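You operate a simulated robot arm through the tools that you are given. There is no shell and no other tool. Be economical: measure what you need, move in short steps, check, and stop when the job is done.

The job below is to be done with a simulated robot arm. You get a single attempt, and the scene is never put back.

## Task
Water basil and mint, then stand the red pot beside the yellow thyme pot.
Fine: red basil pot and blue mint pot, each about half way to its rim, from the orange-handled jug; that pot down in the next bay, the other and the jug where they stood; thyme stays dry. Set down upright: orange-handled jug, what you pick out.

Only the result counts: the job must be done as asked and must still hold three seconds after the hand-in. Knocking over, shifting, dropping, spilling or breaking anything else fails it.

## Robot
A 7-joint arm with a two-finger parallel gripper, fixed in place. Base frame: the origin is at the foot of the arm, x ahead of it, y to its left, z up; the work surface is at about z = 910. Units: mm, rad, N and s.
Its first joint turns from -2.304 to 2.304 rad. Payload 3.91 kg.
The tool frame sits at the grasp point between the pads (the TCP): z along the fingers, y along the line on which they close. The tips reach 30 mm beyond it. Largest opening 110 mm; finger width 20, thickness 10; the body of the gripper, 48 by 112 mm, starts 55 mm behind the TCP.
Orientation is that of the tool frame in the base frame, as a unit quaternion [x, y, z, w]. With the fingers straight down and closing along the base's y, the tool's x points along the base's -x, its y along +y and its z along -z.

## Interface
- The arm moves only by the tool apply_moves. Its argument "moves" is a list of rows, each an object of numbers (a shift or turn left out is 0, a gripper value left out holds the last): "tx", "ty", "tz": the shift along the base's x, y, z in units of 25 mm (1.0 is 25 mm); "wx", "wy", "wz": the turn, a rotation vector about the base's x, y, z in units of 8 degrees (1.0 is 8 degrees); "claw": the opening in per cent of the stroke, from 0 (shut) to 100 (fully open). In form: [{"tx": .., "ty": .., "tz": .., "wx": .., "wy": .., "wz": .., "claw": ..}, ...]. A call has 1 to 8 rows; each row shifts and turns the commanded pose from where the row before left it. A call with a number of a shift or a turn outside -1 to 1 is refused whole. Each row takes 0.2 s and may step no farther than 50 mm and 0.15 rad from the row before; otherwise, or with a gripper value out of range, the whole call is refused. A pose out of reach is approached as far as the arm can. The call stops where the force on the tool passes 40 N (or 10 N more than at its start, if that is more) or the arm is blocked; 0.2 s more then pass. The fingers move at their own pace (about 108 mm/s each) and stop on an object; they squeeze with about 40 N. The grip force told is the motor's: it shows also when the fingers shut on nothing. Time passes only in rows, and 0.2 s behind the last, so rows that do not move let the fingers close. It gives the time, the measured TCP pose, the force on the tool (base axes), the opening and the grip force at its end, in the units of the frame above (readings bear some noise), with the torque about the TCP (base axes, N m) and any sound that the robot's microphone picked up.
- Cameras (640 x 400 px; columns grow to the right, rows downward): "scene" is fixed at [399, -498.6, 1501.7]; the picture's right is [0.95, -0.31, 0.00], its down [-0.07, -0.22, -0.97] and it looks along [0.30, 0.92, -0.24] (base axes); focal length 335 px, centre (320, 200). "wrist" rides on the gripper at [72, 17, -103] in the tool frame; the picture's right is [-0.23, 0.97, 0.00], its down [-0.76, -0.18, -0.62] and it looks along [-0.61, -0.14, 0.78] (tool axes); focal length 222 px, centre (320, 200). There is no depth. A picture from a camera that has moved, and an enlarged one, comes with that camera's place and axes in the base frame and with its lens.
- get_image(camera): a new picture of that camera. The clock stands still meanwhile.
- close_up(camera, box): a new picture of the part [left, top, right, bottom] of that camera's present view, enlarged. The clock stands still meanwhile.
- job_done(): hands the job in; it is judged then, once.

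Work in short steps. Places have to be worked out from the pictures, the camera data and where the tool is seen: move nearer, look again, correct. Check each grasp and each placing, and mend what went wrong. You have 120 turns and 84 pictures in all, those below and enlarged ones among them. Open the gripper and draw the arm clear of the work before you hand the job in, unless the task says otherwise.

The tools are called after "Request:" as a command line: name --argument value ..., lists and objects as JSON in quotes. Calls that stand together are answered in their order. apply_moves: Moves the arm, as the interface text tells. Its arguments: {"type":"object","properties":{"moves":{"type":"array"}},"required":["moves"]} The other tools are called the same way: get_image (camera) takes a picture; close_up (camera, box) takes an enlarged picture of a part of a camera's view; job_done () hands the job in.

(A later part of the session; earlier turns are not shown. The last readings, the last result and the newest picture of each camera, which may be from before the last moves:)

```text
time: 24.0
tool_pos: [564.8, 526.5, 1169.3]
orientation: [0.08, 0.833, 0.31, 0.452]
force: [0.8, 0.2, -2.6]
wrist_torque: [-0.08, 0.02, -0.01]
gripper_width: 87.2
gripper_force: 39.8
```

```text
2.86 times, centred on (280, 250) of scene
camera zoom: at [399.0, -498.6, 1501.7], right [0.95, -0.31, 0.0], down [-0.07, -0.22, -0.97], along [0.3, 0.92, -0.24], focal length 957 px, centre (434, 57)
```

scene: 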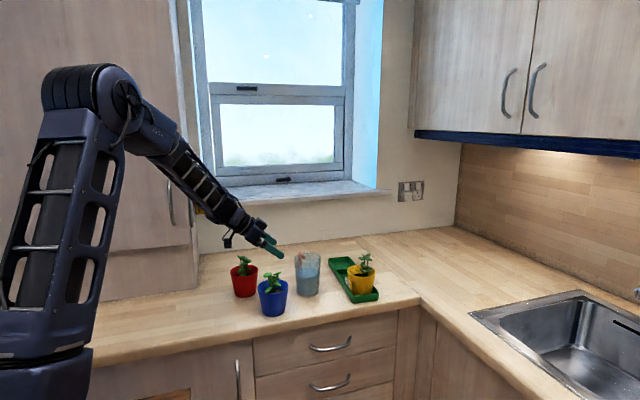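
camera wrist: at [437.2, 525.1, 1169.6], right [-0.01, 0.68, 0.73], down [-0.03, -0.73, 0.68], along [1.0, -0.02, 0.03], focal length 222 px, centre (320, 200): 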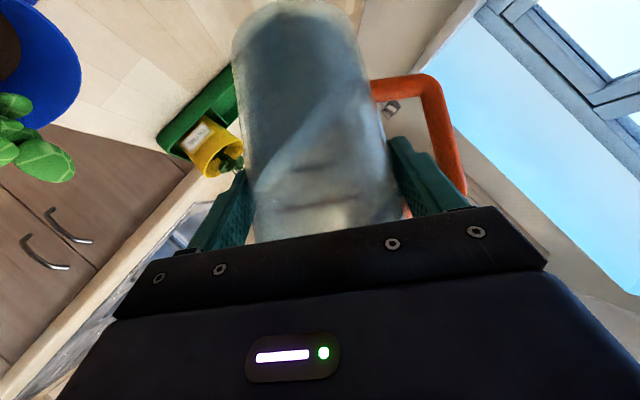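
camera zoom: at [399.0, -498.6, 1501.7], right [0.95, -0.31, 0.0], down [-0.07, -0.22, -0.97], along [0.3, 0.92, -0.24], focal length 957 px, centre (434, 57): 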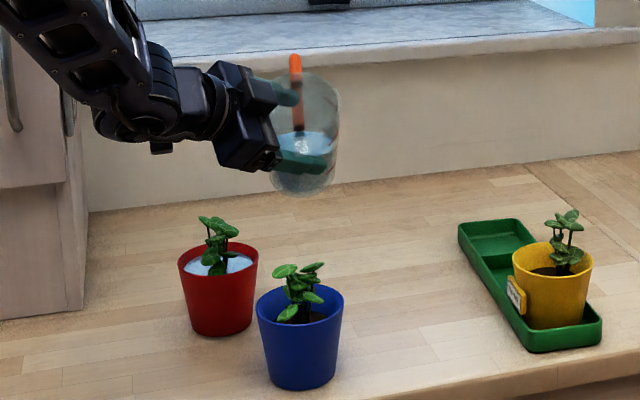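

The jug lip works out over the blue pot's +y half. I lower to z≈1100 while tilting to about 60° (still under the pour angle).

Request:
apply_moves --moves '[{"tz": -0.7, "wx": 0.84, "wy": -0.148}, {"tz": -0.8, "wx": 0.84, "wy": -0.148}, {"tz": -0.8, "wx": 0.84, "wy": -0.148}, {"tz": -0.46, "ty": 0.2}, {}]'

Request:
get_image --camera "wrist"

Request:
close_up --camera "scene" --box '[220, 210, 340, 310]'

```text
time: 25.2
tool_pos: [563.7, 532.5, 1100.5]
orientation: [0.148, 0.751, 0.455, 0.455]
force: [-0.6, -0.1, -2.9]
wrist_torque: [-0.12, 0.06, -0.03]
gripper_width: 87.2
gripper_force: 40.0
```

```text
37 pictures are left
camera wrist: at [436.3, 533.1, 1092.9], right [-0.06, 0.39, 0.92], down [-0.06, -0.92, 0.38], along [1.0, -0.04, 0.08], focal length 222 px, centre (320, 200)
```

wrist: 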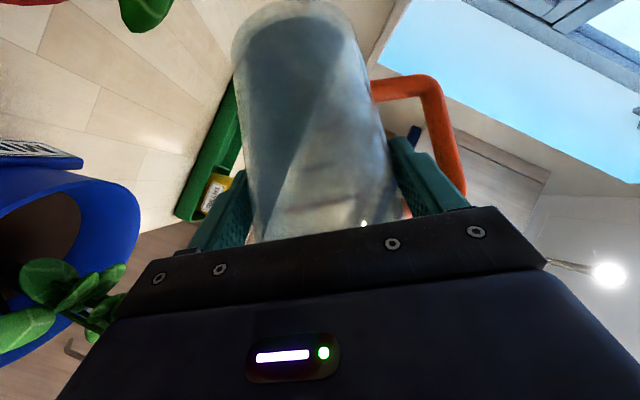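

```text
4.00 times, centred on (280, 260) of scene
camera zoom: at [399.0, -498.6, 1501.7], right [0.95, -0.31, 0.0], down [-0.07, -0.22, -0.97], along [0.3, 0.92, -0.24], focal length 1340 px, centre (480, -40)
```

zoom: 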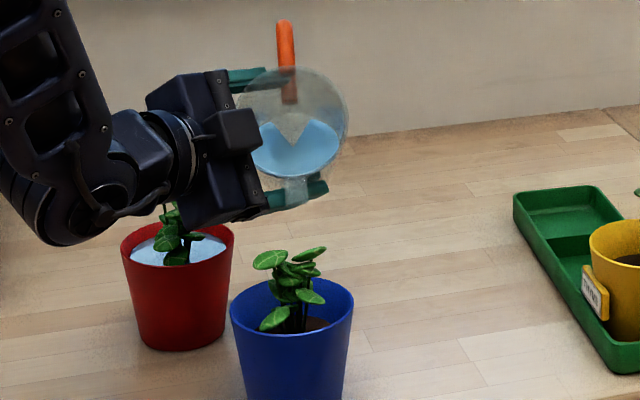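

The spout is right above the blue pot. I tilt on towards 65° and wait.

Request:
apply_moves --moves '[{"wx": 0.5, "wy": -0.088}, {"wx": 0.3, "wy": -0.053}, {}, {}, {}]'

Request:
close_up --camera "scene" --box '[254, 252, 294, 296]'

```text
time: 26.4
tool_pos: [564.5, 533.4, 1101.0]
orientation: [0.169, 0.721, 0.496, 0.454]
force: [-0.2, -0.2, -3.6]
wrist_torque: [-0.14, 0.08, 0.0]
gripper_width: 87.3
gripper_force: 40.2
```

```text
9.09 times, centred on (274, 274) of scene
camera zoom: at [399.0, -498.6, 1501.7], right [0.95, -0.31, 0.0], down [-0.07, -0.22, -0.97], along [0.3, 0.92, -0.24], focal length 3045 px, centre (738, -473)
```

zoom: 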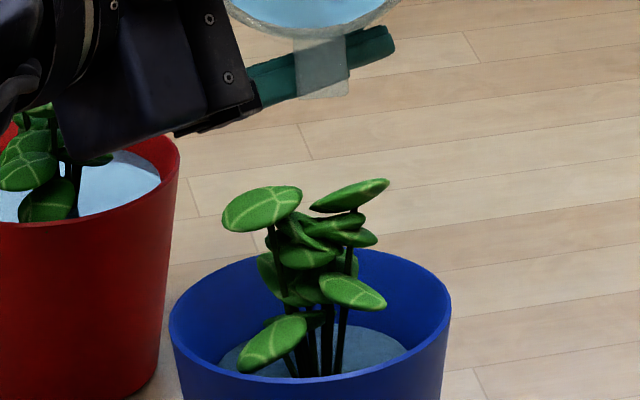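

Blue has a few mm of water now. Tilt 2.5° more.

Request:
apply_moves --moves '[{"wx": 0.31, "wy": -0.054}, {}, {}, {}, {}]'

Request:
close_up --camera "scene" --box '[254, 266, 294, 296]'

```text
time: 27.6
tool_pos: [563.0, 532.8, 1100.6]
orientation: [0.177, 0.708, 0.512, 0.453]
force: [0.5, 0.3, -2.2]
wrist_torque: [-0.07, 0.06, 0.0]
gripper_width: 87.0
gripper_force: 41.0
```

```text
13.33 times, centred on (274, 281) of scene
camera zoom: at [399.0, -498.6, 1501.7], right [0.95, -0.31, 0.0], down [-0.07, -0.22, -0.97], along [0.3, 0.92, -0.24], focal length 4466 px, centre (933, -880)
```

zoom: 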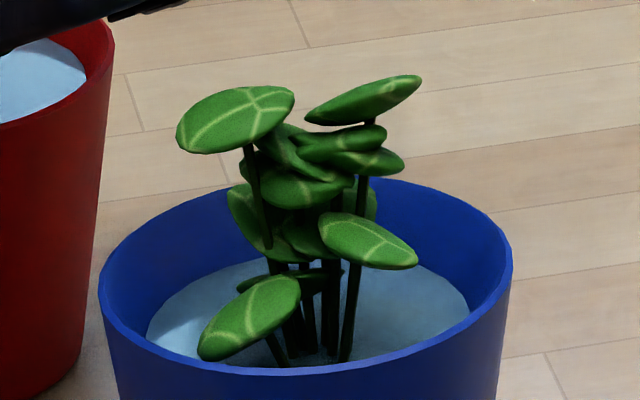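

Blue is about 13 mm up of 29, roughly 45%. I stop here: raise and untilt the jug, heading back towards its place.

Request:
apply_moves --moves '[{"wx": -0.8, "wy": 0.141}, {"wx": -0.9, "wy": 0.159, "tz": 0.4}, {"wx": -0.9, "wy": 0.159, "tz": 0.9}, {"wx": -0.9, "wy": 0.159, "tz": 0.9}, {"wx": -0.9, "wy": 0.159, "tz": 0.5}, {"wx": -0.9, "wy": 0.159, "tx": 0.5}, {"wx": -0.9, "wy": 0.159, "tx": 0.7}, {"wx": -0.9, "wy": 0.159, "tx": 0.8}]'

Request:
apply_moves --moves '[{"wx": -0.9, "wy": 0.159, "tx": 0.8}, {"wx": -0.25, "wy": 0.044, "tx": 0.8, "wz": 0.6}, {"tx": 0.6, "wz": 0.65}, {"tx": 0.3}, {}]'

Request:
close_up --camera "scene" --box '[210, 180, 400, 320]'

```text
time: 29.4
tool_pos: [614.3, 533.1, 1168.8]
orientation: [-0.017, 0.902, 0.098, 0.421]
force: [-0.4, -0.8, -2.3]
wrist_torque: [-0.05, 0.07, -0.03]
gripper_width: 87.0
gripper_force: 40.0
```

```text
time: 30.6
tool_pos: [676.7, 532.4, 1167.7]
orientation: [-0.128, 0.905, 0.06, 0.402]
force: [0.3, -1.0, -2.8]
wrist_torque: [-0.04, 0.04, 0.01]
gripper_width: 86.9
gripper_force: 40.3
```

```text
2.86 times, centred on (305, 250) of scene
camera zoom: at [399.0, -498.6, 1501.7], right [0.95, -0.31, 0.0], down [-0.07, -0.22, -0.97], along [0.3, 0.92, -0.24], focal length 957 px, centre (363, 57)
```

zoom: 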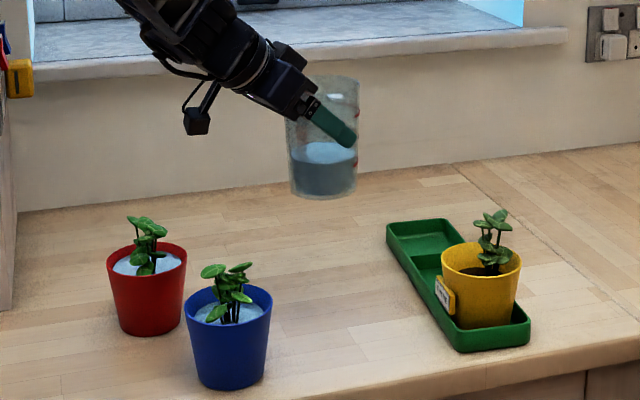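

Orientation is exactly as at the pick-up. I centre over the home position and lower in two stages.

Request:
apply_moves --moves '[{"tx": 0.14, "ty": -0.22, "tz": -0.6}, {"tz": -1}, {"tz": -1}, {"tz": -1}, {"tz": -1}, {"tz": -1}, {"tz": -0.6}]'

Request:
close_up --camera "scene" --box '[210, 200, 400, 320]'

```text
time: 32.2
tool_pos: [680.1, 528.0, 1013.2]
orientation: [-0.128, 0.905, 0.061, 0.401]
force: [-0.1, -0.7, -2.3]
wrist_torque: [-0.02, 0.06, -0.03]
gripper_width: 86.8
gripper_force: 39.9
```

```text
3.33 times, centred on (305, 260) of scene
camera zoom: at [399.0, -498.6, 1501.7], right [0.95, -0.31, 0.0], down [-0.07, -0.22, -0.97], along [0.3, 0.92, -0.24], focal length 1117 px, centre (370, 0)
```

zoom: 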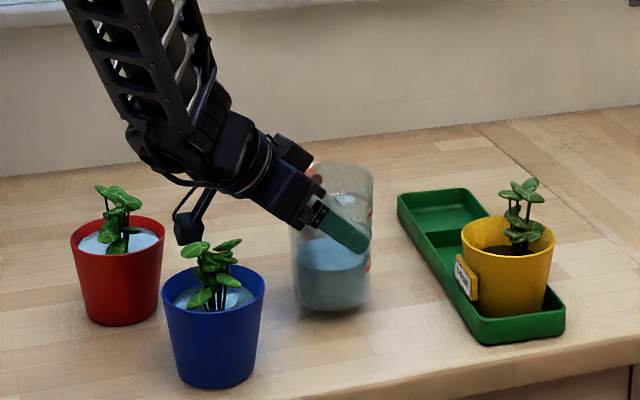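

13 mm to go. I lower in fine steps, watching the force.

Request:
apply_moves --moves '[{"tz": -0.2}, {"tz": -0.16}, {"tz": -0.08}, {"tz": -0.04}]'

```text
time: 33.2
tool_pos: [680.1, 527.3, 1002.2]
orientation: [-0.129, 0.904, 0.061, 0.402]
force: [1.1, 0.9, 3.0]
wrist_torque: [0.27, -0.09, -0.02]
gripper_width: 86.9
gripper_force: 39.9
```

Contact felt (+3 N). One tiny step more, then open the fingers.

Request:
apply_moves --moves '[{"tz": -0.03}, {"claw": 30}, {"claw": 100}, {"claw": 100}, {"claw": 100}]'

Request:
close_up --camera "scene" --box '[210, 200, 400, 320]'

```text
time: 34.4
tool_pos: [679.8, 527.5, 1000.1]
orientation: [-0.129, 0.905, 0.06, 0.401]
force: [-0.2, 0.1, 0.6]
wrist_torque: [0.01, 0.03, 0.03]
gripper_width: 109.9
gripper_force: 0.1
```

```text
3.33 times, centred on (305, 260) of scene
camera zoom: at [399.0, -498.6, 1501.7], right [0.95, -0.31, 0.0], down [-0.07, -0.22, -0.97], along [0.3, 0.92, -0.24], focal length 1117 px, centre (370, 0)
```

zoom: 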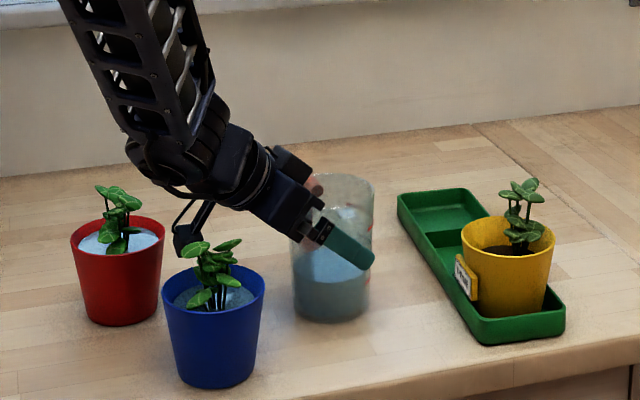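

The jug stands upright at its old place. I withdraw along the tool axis, then rise.

Request:
apply_moves --moves '[{"tx": -0.5, "ty": -0.13, "tz": 0.47}, {"tx": -0.714, "ty": -0.19, "tz": 0.67}, {"tx": -0.714, "ty": -0.19, "tz": 0.67}, {"tx": -0.714, "ty": -0.19, "tz": 0.67}, {"tz": 1}, {"tz": 1}, {"tz": 1}, {"tz": 1}]'

Request:
get_image --camera "scene"

Request:
close_up --camera "scene" --box '[226, 246, 266, 276]'

```text
time: 36.2
tool_pos: [614.2, 509.5, 1163.5]
orientation: [-0.129, 0.905, 0.061, 0.401]
force: [0.7, 0.6, -0.3]
wrist_torque: [0.02, 0.0, -0.03]
gripper_width: 110.1
gripper_force: 0.1
```

```text
30 pictures are left
```

scene: 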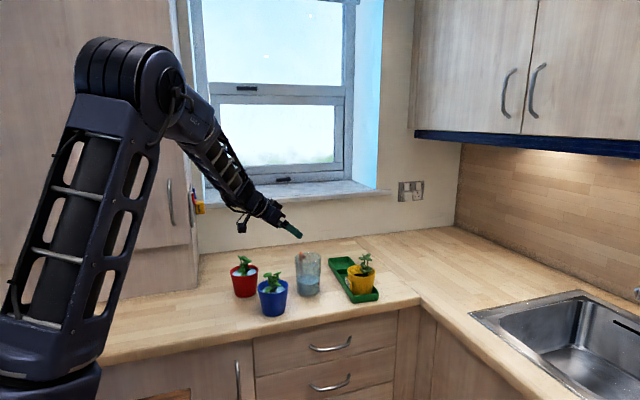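

```text
13.33 times, centred on (246, 261) of scene
camera zoom: at [399.0, -498.6, 1501.7], right [0.95, -0.31, 0.0], down [-0.07, -0.22, -0.97], along [0.3, 0.92, -0.24], focal length 4466 px, centre (1307, -613)
```

zoom: 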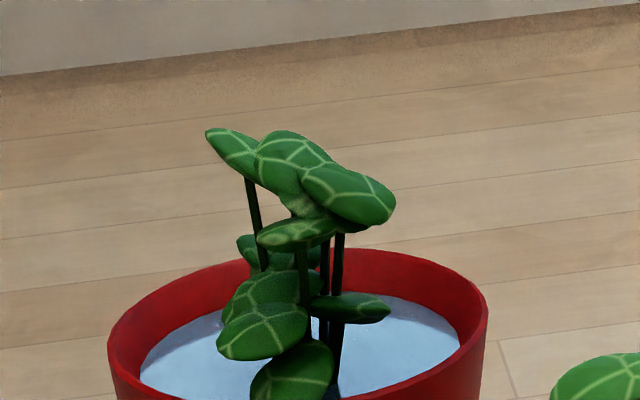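

The jug is back and released. Before picking up red, I check that the arm can reach the middle bay with the tool pointing (+x, −y) at about −38°; that keeps fingers and body clear of the thyme, and gives me a look at the tray.

Request:
apply_moves --moves '[{"tx": 0.9, "ty": 0.4, "wz": -0.85}, {"tx": 0.9, "ty": 0.5, "wz": -0.85}, {"tx": 0.9, "ty": 0.5, "wz": -0.85}, {"tx": 0.9, "ty": 0.5, "wz": -0.85}, {"tx": 0.9, "ty": 0.5, "wz": -0.85}, {"tx": 0.9, "ty": 0.5, "wz": -0.85}, {"tx": 0.9, "ty": 0.5, "wz": -0.85}, {"tx": 0.9, "ty": 0.2, "wz": -0.8, "tz": -0.4}]'

Request:
get_image --camera "wrist"

```text
time: 38.0
tool_pos: [794.3, 600.2, 1154.3]
orientation: [0.298, 0.864, -0.129, 0.385]
force: [-0.8, 0.4, 1.4]
wrist_torque: [0.0, -0.01, 0.02]
gripper_width: 110.0
gripper_force: 0.0
```

```text
28 pictures are left
camera wrist: at [705.0, 690.6, 1169.6], right [0.72, 0.68, 0.18], down [-0.07, -0.18, 0.98], along [0.69, -0.72, -0.07], focal length 222 px, centre (320, 200)
```

wrist: 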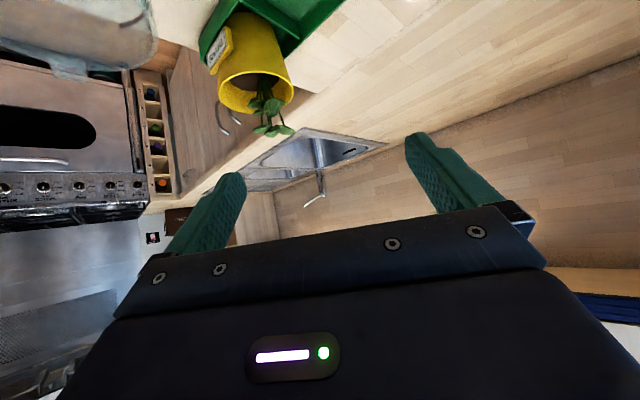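

Reach is fine here. I pitch the tool nearer to vertical to look down into the tray.

Request:
apply_moves --moves '[{"wx": 0.6, "wy": 0.77}, {"wx": 0.6, "wy": 0.77}, {"wx": 0.6, "wy": 0.77}, {"wx": 0.6, "wy": 0.77}]'

Request:
get_image --camera "wrist"

```text
time: 39.0
tool_pos: [793.9, 600.7, 1152.0]
orientation: [0.322, 0.936, -0.043, 0.138]
force: [0.0, 0.3, -0.5]
wrist_torque: [-0.07, 0.01, -0.01]
gripper_width: 110.0
gripper_force: 0.1
```

```text
27 pictures are left
camera wrist: at [725.2, 675.3, 1231.6], right [0.77, 0.64, 0.07], down [0.32, -0.48, 0.81], along [0.55, -0.6, -0.58], focal length 222 px, centre (320, 200)
```

wrist: 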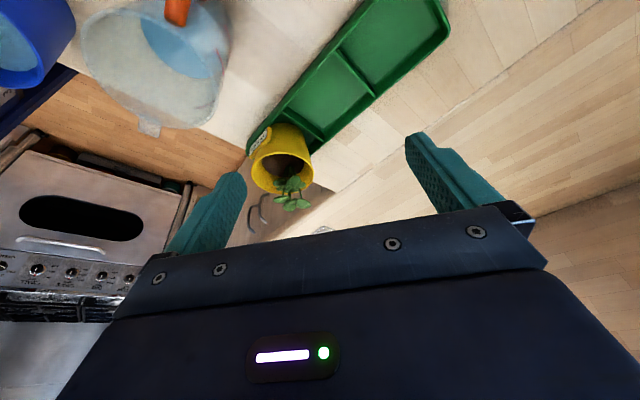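

I enlarge the tray to locate the middle bay.

Request:
close_up --camera "wrist" --box '[230, 0, 470, 220]'

```text
1.82 times, centred on (350, 110) of wrist
camera zoom: at [725.2, 675.3, 1231.6], right [0.77, 0.64, 0.07], down [0.32, -0.48, 0.81], along [0.55, -0.6, -0.58], focal length 404 px, centre (266, 364)
```

zoom: 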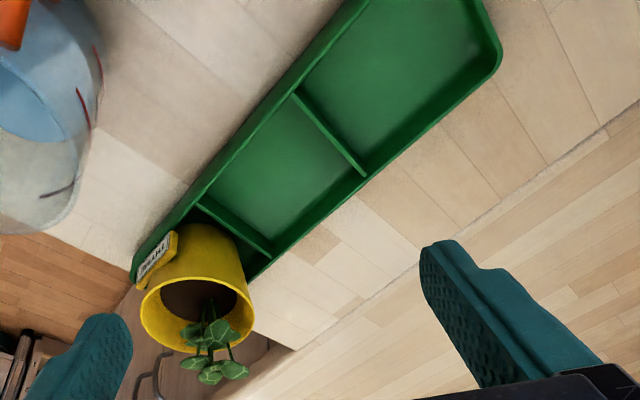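

The middle bay's centre comes out at about (870, 554), with thyme slightly towards it, so I'll aim red at about (870, 561). Now I go back to the red pot with yaw +60° (fingers clear of its label) and look into it on the way.

Request:
apply_moves --moves '[{"tx": -0.95, "ty": -0.2, "wz": 0.87}, {"tx": -0.99, "ty": -0.3, "wz": 0.88}, {"tx": -0.99, "ty": -0.3, "wz": 0.88}, {"tx": -0.99, "ty": -0.3, "wz": 0.88}, {"tx": -0.99, "ty": -0.3, "wz": 0.88}, {"tx": -0.99, "ty": -0.3, "wz": 0.88}, {"tx": -0.99, "ty": -0.3, "wz": 0.88}, {"tx": -0.99, "ty": -0.3, "wz": 0.88}]'

Request:
apply_moves --moves '[{"tx": -0.99, "ty": -0.4, "wz": 0.88}, {"tx": -0.99, "ty": -0.4, "wz": 0.88}, {"tx": -0.99, "ty": -0.4, "wz": 0.88, "tz": -0.4}, {"tx": -0.99, "ty": -0.4, "wz": 0.88, "tz": -0.4}, {"tx": -0.99, "ty": -0.4, "wz": 0.88, "tz": -0.6}, {"tx": -0.99, "ty": -0.4, "wz": 0.83, "tz": -0.6}]'

Request:
get_image --camera "wrist"

```text
time: 40.8
tool_pos: [595.2, 543.5, 1153.7]
orientation: [-0.159, 0.976, 0.028, 0.143]
force: [-0.7, 1.1, -1.4]
wrist_torque: [-0.01, 0.01, -0.03]
gripper_width: 110.1
gripper_force: 0.1
```

```text
time: 42.2
tool_pos: [448.3, 483.1, 1102.7]
orientation: [-0.497, 0.855, 0.077, 0.123]
force: [-0.3, 0.5, 0.1]
wrist_torque: [0.01, -0.02, -0.04]
gripper_width: 110.1
gripper_force: 0.0
```

```text
25 pictures are left
camera wrist: at [384.1, 407.1, 1180.5], right [-0.74, 0.67, 0.07], down [0.43, 0.39, 0.81], along [0.52, 0.63, -0.58], focal length 222 px, centre (320, 200)
```

wrist: 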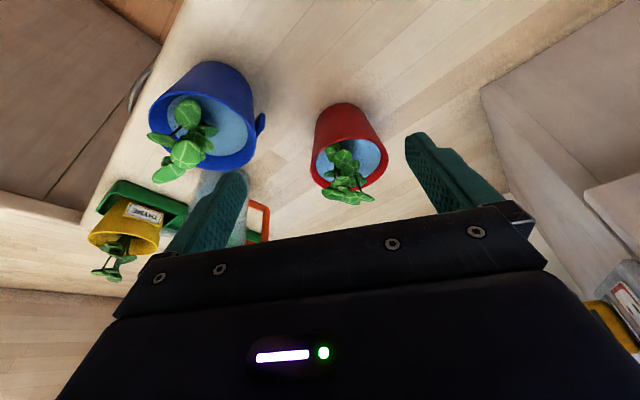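

I enlarge the red pot from this second viewpoint for position and level.

Request:
close_up --camera "wrist" --box '[295, 90, 405, 215]'

Request:
close_up --camera "wrist" --box '[135, 50, 275, 190]'

```text
3.20 times, centred on (350, 152) of wrist
camera zoom: at [384.1, 407.1, 1180.5], right [-0.74, 0.67, 0.07], down [0.43, 0.39, 0.81], along [0.52, 0.63, -0.58], focal length 711 px, centre (224, 352)
```

zoom: 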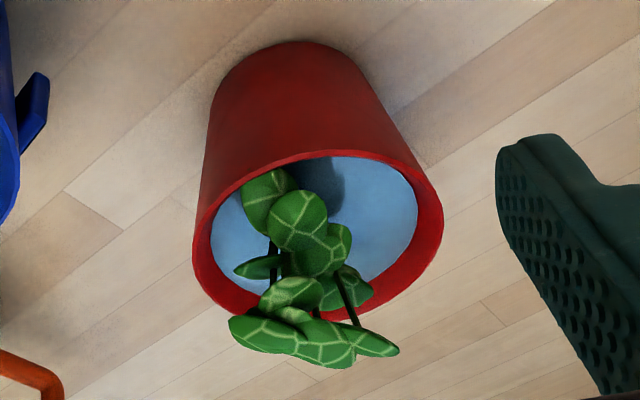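

```text
2.86 times, centred on (205, 120) of wrist
camera zoom: at [384.1, 407.1, 1180.5], right [-0.74, 0.67, 0.07], down [0.43, 0.39, 0.81], along [0.52, 0.63, -0.58], focal length 635 px, centre (649, 429)
```

zoom: 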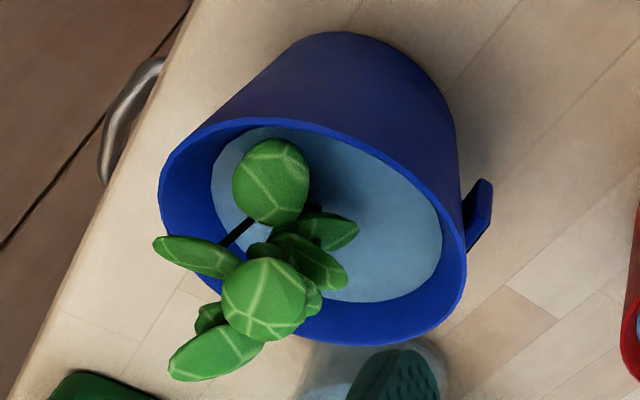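

Red is confirmed at (481, 588). I pitch to 48° and move to its pre-grasp point.

Request:
apply_moves --moves '[{"wx": 0.866, "wy": -0.5, "ty": 0.4, "tz": -0.5}, {"wx": 0.866, "wy": -0.5, "ty": 0.45, "tz": -0.75}, {"wx": 0.866, "wy": -0.5, "ty": 0.45, "tz": -0.8}, {"wx": 0.866, "wy": -0.5, "ty": 0.45, "tz": -0.8, "tx": -0.1}]'

Request:
get_image --camera "wrist"

```text
time: 43.2
tool_pos: [444.7, 526.3, 1032.8]
orientation: [-0.458, 0.788, 0.209, 0.355]
force: [-0.2, -1.2, 0.9]
wrist_torque: [0.01, -0.03, -0.03]
gripper_width: 110.1
gripper_force: 0.1
```

```text
22 pictures are left
camera wrist: at [367.9, 426.3, 1046.7], right [-0.77, 0.61, 0.18], down [0.18, -0.06, 0.98], along [0.61, 0.79, -0.06], focal length 222 px, centre (320, 200)
```

wrist: 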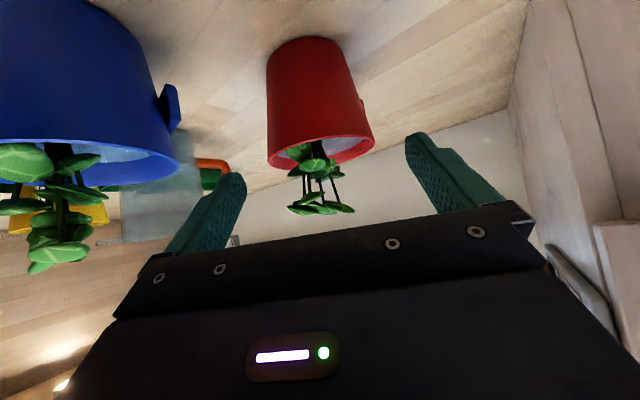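

Red is centred between the fingers, and its label sits near the right finger, so I yaw 8° further for clearance and then advance most of the way.

Request:
apply_moves --moves '[{"wz": 1, "tx": 0.4, "ty": -0.15, "tz": -0.15}, {"tx": 0.25, "ty": 0.62, "tz": -0.6}, {"tx": 0.25, "ty": 0.62, "tz": -0.6}, {"tx": 0.25, "ty": 0.62, "tz": -0.6}]'

Request:
get_image --camera "wrist"

Request:
close_up --camera "scene" --box '[190, 210, 330, 320]'

```text
time: 44.2
tool_pos: [473.6, 568.0, 984.3]
orientation: [-0.511, 0.754, 0.233, 0.34]
force: [-0.6, -0.1, -0.1]
wrist_torque: [-0.02, 0.02, -0.01]
gripper_width: 110.0
gripper_force: 0.0
```

```text
21 pictures are left
camera wrist: at [411.2, 459.6, 997.8], right [-0.85, 0.5, 0.18], down [0.18, -0.03, 0.98], along [0.49, 0.87, -0.06], focal length 222 px, centre (320, 200)
```

wrist: 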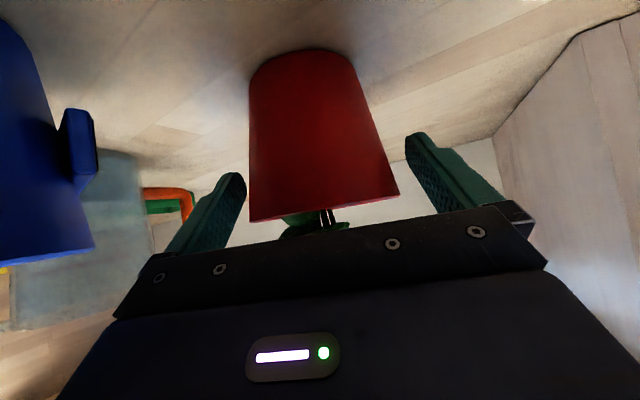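

```text
3.64 times, centred on (260, 265) of scene
camera zoom: at [399.0, -498.6, 1501.7], right [0.95, -0.31, 0.0], down [-0.07, -0.22, -0.97], along [0.3, 0.92, -0.24], focal length 1218 px, centre (538, -36)
```

zoom: 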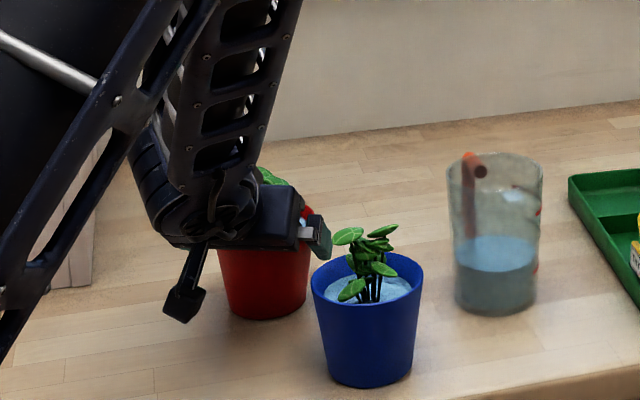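

Well centred. Last step, then close.

Request:
apply_moves --moves '[{"tx": 0.24, "ty": 0.66, "tz": -0.61}, {"claw": 0}, {"claw": 0}, {"claw": 0}]'

```text
time: 45.2
tool_pos: [480.4, 584.6, 968.1]
orientation: [-0.511, 0.754, 0.233, 0.34]
force: [0.1, -0.1, 0.2]
wrist_torque: [-0.03, 0.04, -0.01]
gripper_width: 87.1
gripper_force: 40.0
```

Gripped at 87 mm. I lift gently and check that the pot stays level.

Request:
apply_moves --moves '[{"tz": 0.3}, {"tz": 0.5}, {"tz": 0.7}, {"tz": 0.7}, {"tz": 0.7}, {"tz": 0.7}, {"tz": 0.7}, {"tz": 0.4}]'

Request:
close_up --camera "scene" --box '[190, 180, 330, 320]'

```text
time: 47.0
tool_pos: [481.7, 584.9, 1084.3]
orientation: [-0.512, 0.754, 0.233, 0.339]
force: [0.4, -0.3, -5.0]
wrist_torque: [-0.02, 0.07, 0.01]
gripper_width: 86.8
gripper_force: 39.8
```

```text
2.86 times, centred on (260, 250) of scene
camera zoom: at [399.0, -498.6, 1501.7], right [0.95, -0.31, 0.0], down [-0.07, -0.22, -0.97], along [0.3, 0.92, -0.24], focal length 957 px, centre (491, 57)
```

zoom: 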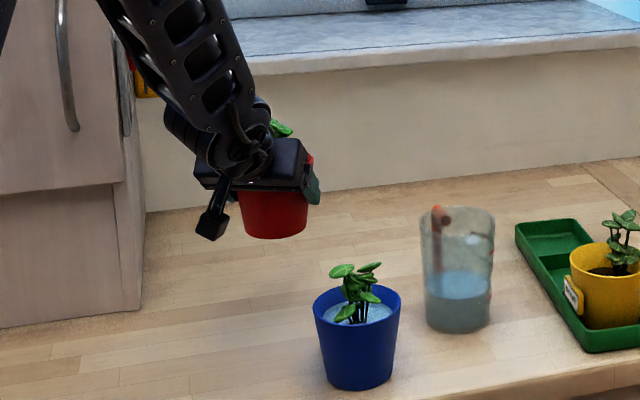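

The pot hangs level. I carry it to just beside blue (−x,+y side), turning the tool to yaw ≈5°; there a small careful tilt can let any excess over half way run over red's rim into blue.

Request:
apply_moves --moves '[{"wz": -0.8, "ty": -0.2}, {"wz": -0.98, "tx": 0.1, "ty": -0.4}, {"wz": -0.98, "tx": 0.1, "ty": -0.45}, {"wz": -0.98, "tx": 0.1, "ty": -0.45}, {"wz": -0.98, "tx": 0.1, "ty": -0.45}, {"wz": -0.98, "tx": 0.1, "ty": -0.45}, {"wz": -0.98, "tx": 0.1, "ty": -0.45}, {"wz": -0.98, "tx": 0.1, "ty": -0.3}]'

Request:
get_image --camera "wrist"

Request:
close_up --camera "scene" --box '[210, 210, 310, 310]'

```text
time: 48.8
tool_pos: [498.2, 507.8, 1086.3]
orientation: [-0.056, 0.909, 0.028, 0.412]
force: [-0.1, -1.1, -3.8]
wrist_torque: [0.04, 0.09, -0.01]
gripper_width: 87.2
gripper_force: 39.8
```

```text
18 pictures are left
camera wrist: at [370.6, 509.3, 1100.8], right [0.03, 0.98, 0.17], down [0.06, -0.18, 0.98], along [1.0, -0.02, -0.06], focal length 222 px, centre (320, 200)
```

wrist: 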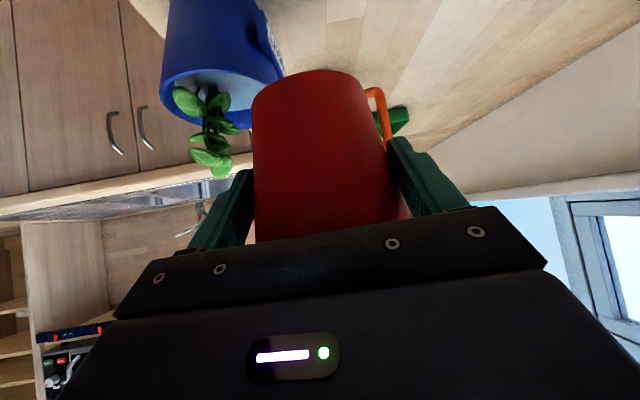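

```text
4.00 times, centred on (260, 260) of scene
camera zoom: at [399.0, -498.6, 1501.7], right [0.95, -0.31, 0.0], down [-0.07, -0.22, -0.97], along [0.3, 0.92, -0.24], focal length 1340 px, centre (560, -40)
```

zoom: 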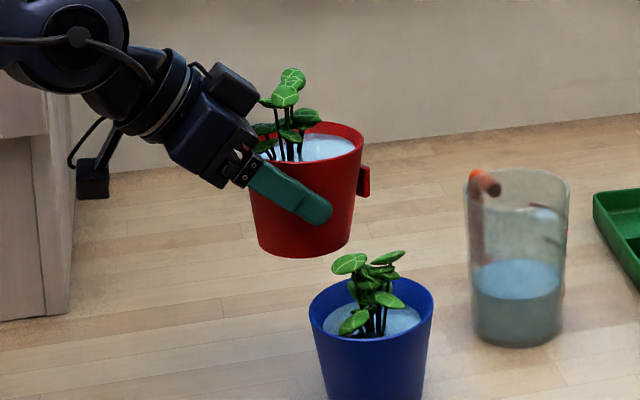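

The view into red is clear now, so I measure its level once more.

Request:
close_up --camera "scene" --box '[270, 232, 306, 259]'

```text
14.81 times, centred on (288, 246) of scene
camera zoom: at [399.0, -498.6, 1501.7], right [0.95, -0.31, 0.0], down [-0.07, -0.22, -0.97], along [0.3, 0.92, -0.24], focal length 4962 px, centre (794, -474)
```

zoom: 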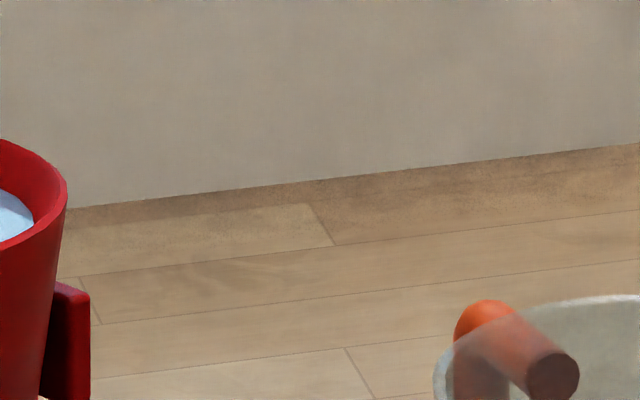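

Request:
close_up --camera "scene" --box '[240, 234, 276, 261]'

```text
14.81 times, centred on (258, 248) of scene
camera zoom: at [399.0, -498.6, 1501.7], right [0.95, -0.31, 0.0], down [-0.07, -0.22, -0.97], along [0.3, 0.92, -0.24], focal length 4962 px, centre (1238, -504)
```

zoom: 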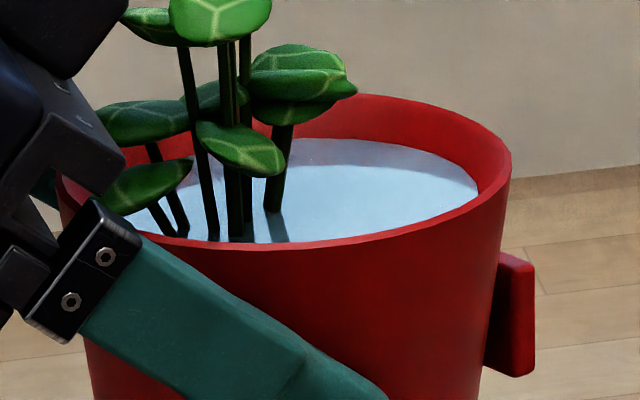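

Red reads about 7-8 mm below the rim, roughly 73%, which is too full. The wide jug mouth is a safer place for the excess than blue, which is already at ~45%. I carry red level to beside the jug, with its base above the jug's rim.

Request:
apply_moves --moves '[{"tz": 0.5}, {"tz": 0.7, "tx": 0.3}, {"tx": 0.7, "ty": 0.1}, {"tx": 0.8, "ty": 0.1}, {"tx": 0.8, "ty": 0.1}, {"tx": 0.8, "ty": 0.1}, {"tx": 0.8, "ty": 0.1}, {"tx": 0.5, "ty": 0.05}]'

Request:
apply_moves --moves '[{"tx": 0.25}, {}, {}]'

Request:
close_up --camera "scene" --box '[230, 200, 340, 300]'

```text
time: 50.6
tool_pos: [615.6, 522.7, 1114.9]
orientation: [-0.057, 0.909, 0.028, 0.412]
force: [-0.1, 0.9, -4.1]
wrist_torque: [-0.02, 0.06, -0.03]
gripper_width: 86.8
gripper_force: 39.8
```

```text
time: 51.4
tool_pos: [620.4, 521.1, 1114.9]
orientation: [-0.057, 0.909, 0.028, 0.411]
force: [0.6, 0.2, -3.3]
wrist_torque: [0.0, 0.08, 0.03]
gripper_width: 87.1
gripper_force: 40.4
```

```text
4.00 times, centred on (285, 250) of scene
camera zoom: at [399.0, -498.6, 1501.7], right [0.95, -0.31, 0.0], down [-0.07, -0.22, -0.97], along [0.3, 0.92, -0.24], focal length 1340 px, centre (460, 0)
```

zoom: 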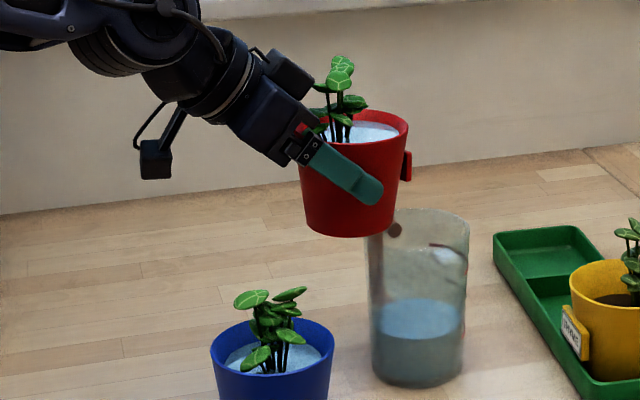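

Position is good: red's rim will be over the jug mouth (lip x≈675, mouth 650-738). I tilt 10° forward first, then in small steps.

Request:
apply_moves --moves '[{"wx": -0.03, "wy": 0.4}, {"wx": -0.04, "wy": 0.5}, {"wx": -0.03, "wy": 0.4}, {}, {}]'

Request:
close_up --camera "scene" --box '[260, 210, 310, 260]'

```text
time: 52.6
tool_pos: [621.3, 521.0, 1114.6]
orientation: [-0.056, 0.943, 0.027, 0.326]
force: [-0.9, 0.2, -4.0]
wrist_torque: [0.01, 0.06, -0.01]
gripper_width: 87.1
gripper_force: 40.2
```

```text
8.00 times, centred on (285, 235) of scene
camera zoom: at [399.0, -498.6, 1501.7], right [0.95, -0.31, 0.0], down [-0.07, -0.22, -0.97], along [0.3, 0.92, -0.24], focal length 2680 px, centre (600, -80)
```

zoom: 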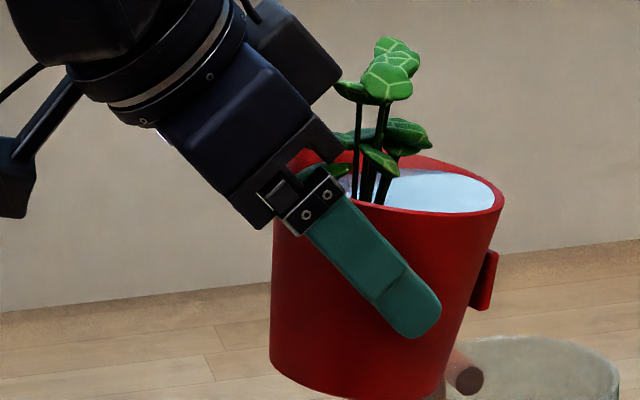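

The water nearly reaches the lip at 10°, which confirms d≈8-9 mm. I continue in small steps to about 14.5°.

Request:
apply_moves --moves '[{"wx": -0.02, "wy": 0.26}, {}, {"wx": -0.02, "wy": 0.26}, {}, {}, {}]'

Request:
close_up --camera "scene" --box '[260, 210, 340, 300]'

```text
time: 54.0
tool_pos: [620.4, 519.6, 1115.4]
orientation: [-0.055, 0.954, 0.026, 0.293]
force: [-0.2, 0.3, -3.5]
wrist_torque: [0.03, 0.05, -0.01]
gripper_width: 87.1
gripper_force: 39.9
```

```text
4.44 times, centred on (300, 255) of scene
camera zoom: at [399.0, -498.6, 1501.7], right [0.95, -0.31, 0.0], down [-0.07, -0.22, -0.97], along [0.3, 0.92, -0.24], focal length 1489 px, centre (409, -44)
```

zoom: 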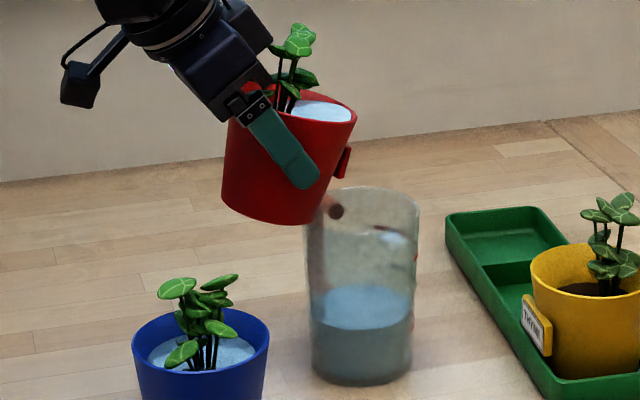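

No spill is visible and the counter is dry. I tilt 3° more and wait.

Request:
apply_moves --moves '[{"wx": -0.02, "wy": 0.2}, {}, {"wx": -0.015, "wy": 0.18}, {}, {}, {}, {}]'

Request:
close_up --camera "scene" --box '[260, 210, 340, 300]'

```text
time: 55.6
tool_pos: [621.9, 521.1, 1115.9]
orientation: [-0.056, 0.962, 0.024, 0.266]
force: [-0.3, 0.2, -3.6]
wrist_torque: [-0.04, 0.03, 0.01]
gripper_width: 86.9
gripper_force: 39.6
```

```text
4.44 times, centred on (300, 255) of scene
camera zoom: at [399.0, -498.6, 1501.7], right [0.95, -0.31, 0.0], down [-0.07, -0.22, -0.97], along [0.3, 0.92, -0.24], focal length 1489 px, centre (409, -44)
```

zoom: 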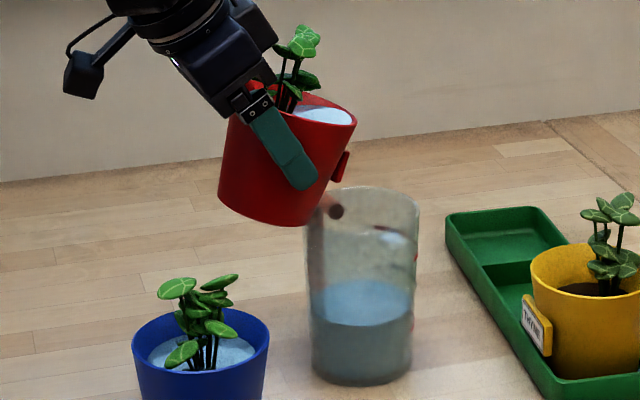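

The jug level has risen slightly, as expected. I return the pot to upright, then measure.

Request:
apply_moves --moves '[{"wx": 0.04, "wy": -0.5}, {"wx": 0.05, "wy": -0.6}, {"wx": 0.05, "wy": -0.6, "tx": -0.2}, {"wx": 0.035, "wy": -0.5, "tx": -0.4}, {"tx": -0.4}, {}, {}]'

Request:
close_up --camera "scene" --box '[262, 219, 302, 249]'

```text
time: 57.2
tool_pos: [596.5, 521.2, 1115.8]
orientation: [-0.055, 0.909, 0.027, 0.412]
force: [-0.1, 0.2, -4.4]
wrist_torque: [0.03, 0.05, -0.01]
gripper_width: 86.9
gripper_force: 40.2
```

```text
13.33 times, centred on (282, 234) of scene
camera zoom: at [399.0, -498.6, 1501.7], right [0.95, -0.31, 0.0], down [-0.07, -0.22, -0.97], along [0.3, 0.92, -0.24], focal length 4466 px, centre (827, -253)
```

zoom: 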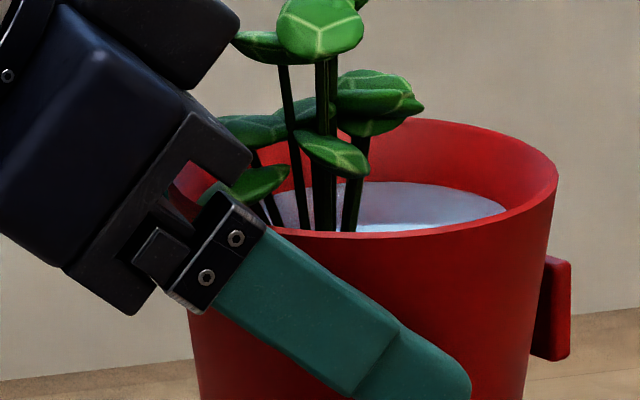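

Red now reads about 13.5 of 29 mm below the rim, just about half way. I carry it over the jug to the middle bay, turning to yaw −38°.

Request:
apply_moves --moves '[{"tz": 0.6, "tx": 0.3, "wz": -0.3}, {"tx": 0.7, "ty": 0.3, "wz": -0.45}, {"tx": 0.9, "ty": 0.4, "wz": -0.45}, {"tx": 0.9, "ty": 0.4, "wz": -0.45}, {"tx": 0.9, "ty": 0.4, "wz": -0.45}, {"tx": 0.9, "ty": 0.4, "wz": -0.45}, {"tx": 0.9, "ty": 0.3, "wz": -0.45}, {"tx": 0.9, "ty": 0.2, "wz": -0.45}]'

Request:
apply_moves --moves '[{"tx": 0.9, "ty": 0.0, "wz": -0.45}, {"tx": 0.9, "ty": -0.1, "wz": -0.45}, {"tx": 0.9, "ty": -0.1, "wz": -0.45}, {"tx": 0.9, "ty": -0.1, "wz": -0.45}, {"tx": 0.6, "ty": -0.2, "wz": -0.15}, {"tx": 0.2}, {}]'

Request:
close_up --camera "scene" --box '[270, 190, 420, 310]'

```text
time: 59.0
tool_pos: [756.2, 581.2, 1130.4]
orientation: [0.163, 0.897, -0.072, 0.405]
force: [0.6, 0.4, -3.4]
wrist_torque: [0.01, 0.03, 0.01]
gripper_width: 87.1
gripper_force: 40.2
```

```text
time: 60.6
tool_pos: [867.6, 566.7, 1129.5]
orientation: [0.283, 0.866, -0.127, 0.393]
force: [-0.2, -0.4, -3.4]
wrist_torque: [0.03, 0.04, -0.02]
gripper_width: 86.9
gripper_force: 40.0
```

```text
3.33 times, centred on (345, 250) of scene
camera zoom: at [399.0, -498.6, 1501.7], right [0.95, -0.31, 0.0], down [-0.07, -0.22, -0.97], along [0.3, 0.92, -0.24], focal length 1117 px, centre (237, 33)
```

zoom: 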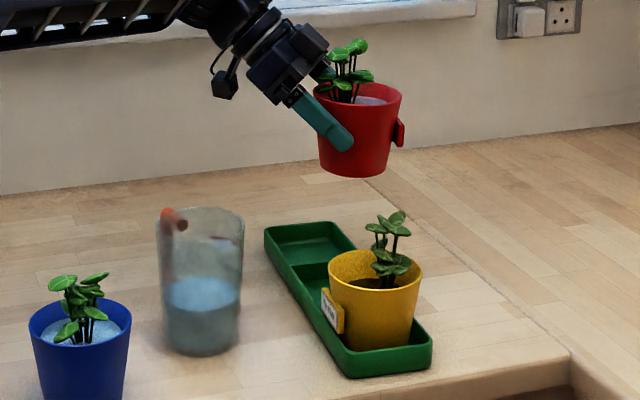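

I check the bay against the pot position with an enlarged view of the tray.

Request:
close_up --camera "scene" --box '[320, 250, 384, 306]'

Request:
get_image --camera "wrist"

```text
7.14 times, centred on (352, 278) of scene
camera zoom: at [399.0, -498.6, 1501.7], right [0.95, -0.31, 0.0], down [-0.07, -0.22, -0.97], along [0.3, 0.92, -0.24], focal length 2393 px, centre (91, -357)
```

zoom: 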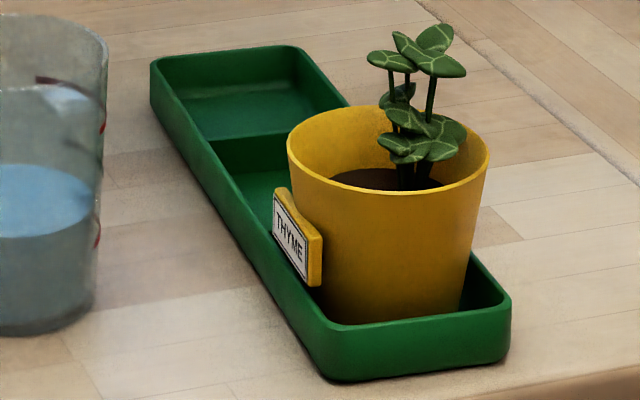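

```text
7 pictures are left
camera wrist: at [774.6, 655.7, 1143.9], right [0.69, 0.7, 0.17], down [-0.08, -0.17, 0.98], along [0.72, -0.7, -0.06], focal length 222 px, centre (320, 200)
```

wrist: 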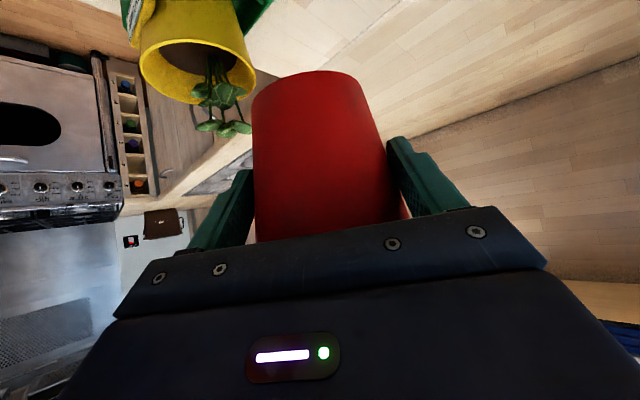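

Red is above the bay. I lower it to just above the tray walls and look from both cameras before the last part.

Request:
apply_moves --moves '[{"tz": -0.8}, {"tz": -1}, {"tz": -1}, {"tz": -1}, {"tz": -0.8}, {"tz": -0.3}, {}]'

Request:
get_image --camera "wrist"

Request:
close_up --camera "scene" --box '[316, 230, 396, 306]'

```text
time: 62.2
tool_pos: [867.1, 568.7, 1007.1]
orientation: [0.284, 0.866, -0.127, 0.393]
force: [0.0, -0.5, -3.5]
wrist_torque: [0.01, 0.07, 0.01]
gripper_width: 86.9
gripper_force: 40.1
```

```text
6 pictures are left
camera wrist: at [775.0, 656.8, 1021.3], right [0.69, 0.7, 0.18], down [-0.08, -0.17, 0.98], along [0.72, -0.7, -0.06], focal length 222 px, centre (320, 200)
```

wrist: 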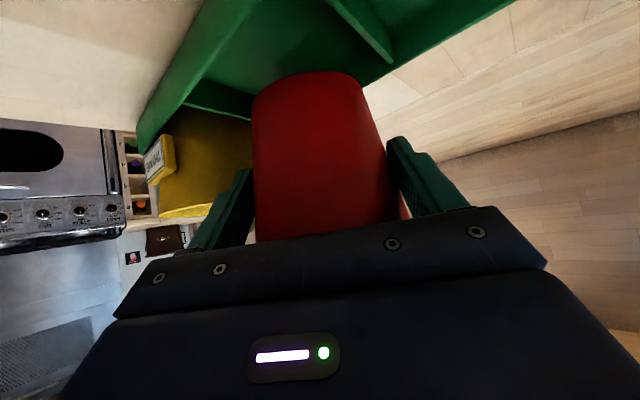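

```text
5.26 times, centred on (356, 268) of scene
camera zoom: at [399.0, -498.6, 1501.7], right [0.95, -0.31, 0.0], down [-0.07, -0.22, -0.97], along [0.3, 0.92, -0.24], focal length 1763 px, centre (130, -158)
```

zoom: 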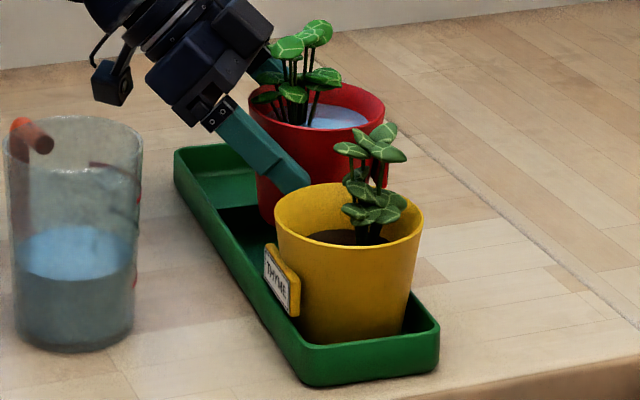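

The pot clears thyme and sits over the bay; its base (≈33 mm radius) fits with margin at y≈564. A slight −y correction, then I lower to just above the floor.

Request:
apply_moves --moves '[{"ty": -0.1, "tx": 0.04}, {"tz": -0.5}, {"tz": -0.4}, {"tz": -0.2}, {"tz": -0.1}]'

```text
time: 63.4
tool_pos: [867.3, 566.4, 977.3]
orientation: [0.283, 0.866, -0.125, 0.393]
force: [-6.0, 3.6, 14.4]
wrist_torque: [0.41, -0.5, 0.29]
gripper_width: 76.7
gripper_force: 40.4
```

There is contact already (14 N) and the grip width changed, so I look before doing anything more.

Request:
close_up --camera "scene" --box '[316, 230, 396, 306]'

Request:
get_image --camera "wrist"

```text
5.26 times, centred on (356, 268) of scene
camera zoom: at [399.0, -498.6, 1501.7], right [0.95, -0.31, 0.0], down [-0.07, -0.22, -0.97], along [0.3, 0.92, -0.24], focal length 1763 px, centre (130, -158)
```

zoom: 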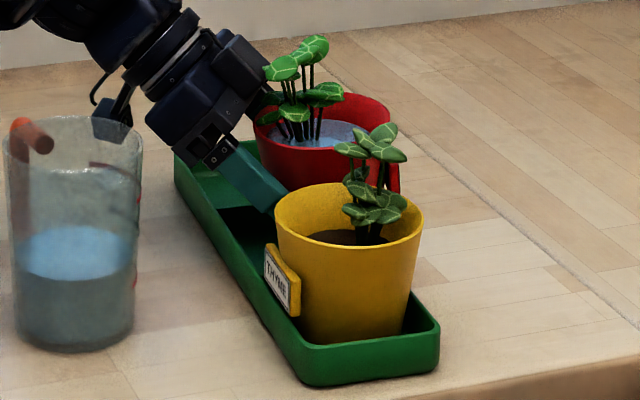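

```text
3 pictures are left
camera wrist: at [774.2, 654.6, 992.3], right [0.69, 0.7, 0.18], down [-0.08, -0.17, 0.98], along [0.72, -0.7, -0.06], focal length 222 px, centre (320, 200)
```

wrist: 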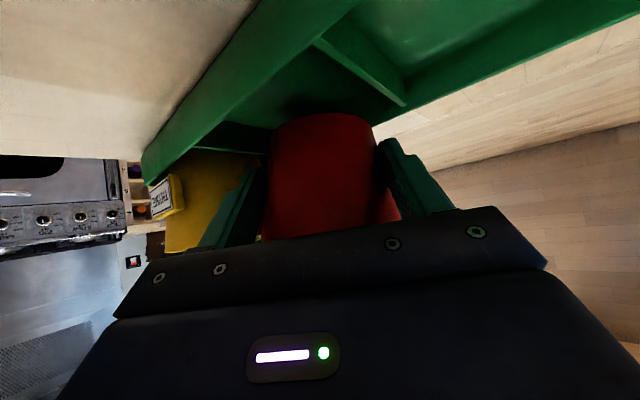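

The pot's base evidently caught on the tray's right wall (base stuck near z≈940) and the fingers slid about 21 mm down the taper; thyme is unmoved. I lift it off, set it on the free counter at about (750, 700) and regrip it higher.

Request:
apply_moves --moves '[{"tz": 0.3}, {"tz": 0.6}, {"tz": 0.8}, {"tz": 0.8}, {"tz": 0.3, "tx": -0.5, "ty": 0.5}, {"tx": -0.9, "ty": 0.95}, {"tx": -0.9, "ty": 0.95}, {"tx": -0.9, "ty": 0.95}]'

Request:
apply_moves --moves '[{"tx": -0.9, "ty": 0.95}, {"tx": -0.7, "ty": 0.8}, {"tx": -0.3, "ty": 0.4}, {}, {}]'

Request:
get_image --camera "scene"

```text
time: 65.2
tool_pos: [787.4, 648.5, 1046.2]
orientation: [0.283, 0.866, -0.126, 0.392]
force: [1.4, -0.7, -3.1]
wrist_torque: [0.09, 0.09, 0.02]
gripper_width: 76.4
gripper_force: 40.1
```

```text
time: 66.4
tool_pos: [741.3, 701.3, 1047.5]
orientation: [0.283, 0.866, -0.125, 0.392]
force: [0.2, -0.5, -3.7]
wrist_torque: [0.03, 0.05, -0.02]
gripper_width: 76.5
gripper_force: 39.5
```

```text
2 pictures are left
```

scene: 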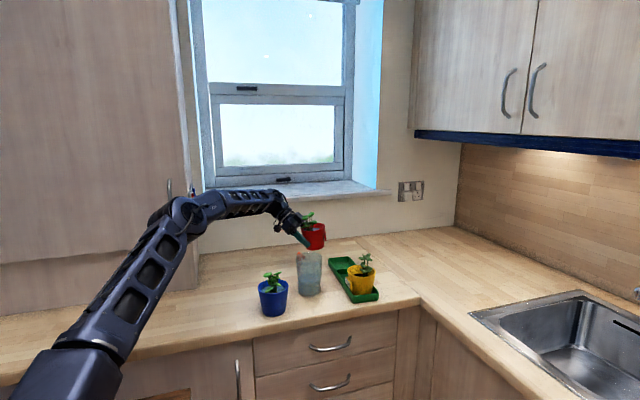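

The pot hangs free of everything over clear counter. I lower it towards the surface, finishing in small steps with force checks.

Request:
apply_moves --moves '[{"tz": -0.8}, {"tz": -0.9}, {"tz": -0.8}, {"tz": -0.5}, {"tz": -0.3}, {"tz": -0.1}]'

Request:
apply_moves --moves '[{"tz": -0.12}, {}]'

```text
time: 67.8
tool_pos: [741.2, 702.1, 961.3]
orientation: [0.283, 0.866, -0.126, 0.393]
force: [-0.5, -0.7, -2.3]
wrist_torque: [0.09, 0.05, 0.0]
gripper_width: 76.5
gripper_force: 39.9
```

```text
time: 68.4
tool_pos: [739.9, 703.5, 959.0]
orientation: [0.282, 0.866, -0.125, 0.393]
force: [-1.1, -1.6, -3.2]
wrist_torque: [0.08, 0.08, -0.01]
gripper_width: 76.4
gripper_force: 40.0
```

Still hanging; I go on in 2-3 mm steps.

Request:
apply_moves --moves '[{"tz": -0.12}, {"tz": -0.1}, {}]'

Request:
apply_moves --moves '[{"tz": -0.1}, {}]'

Request:
apply_moves --moves '[{"tz": -0.08}, {}]'

```text
time: 69.2
tool_pos: [740.1, 702.8, 953.9]
orientation: [0.283, 0.866, -0.126, 0.393]
force: [1.4, 0.1, -2.6]
wrist_torque: [0.04, 0.09, 0.01]
gripper_width: 76.5
gripper_force: 40.1
```

```text
time: 69.8
tool_pos: [739.6, 703.0, 953.0]
orientation: [0.282, 0.866, -0.123, 0.393]
force: [5.3, 1.5, 9.3]
wrist_torque: [0.04, -0.08, 0.03]
gripper_width: 76.3
gripper_force: 39.9
```

```text
time: 70.4
tool_pos: [739.1, 703.9, 949.7]
orientation: [0.283, 0.866, -0.125, 0.393]
force: [2.4, 6.3, 13.5]
wrist_torque: [0.15, 0.05, -0.05]
gripper_width: 74.6
gripper_force: 39.8
```

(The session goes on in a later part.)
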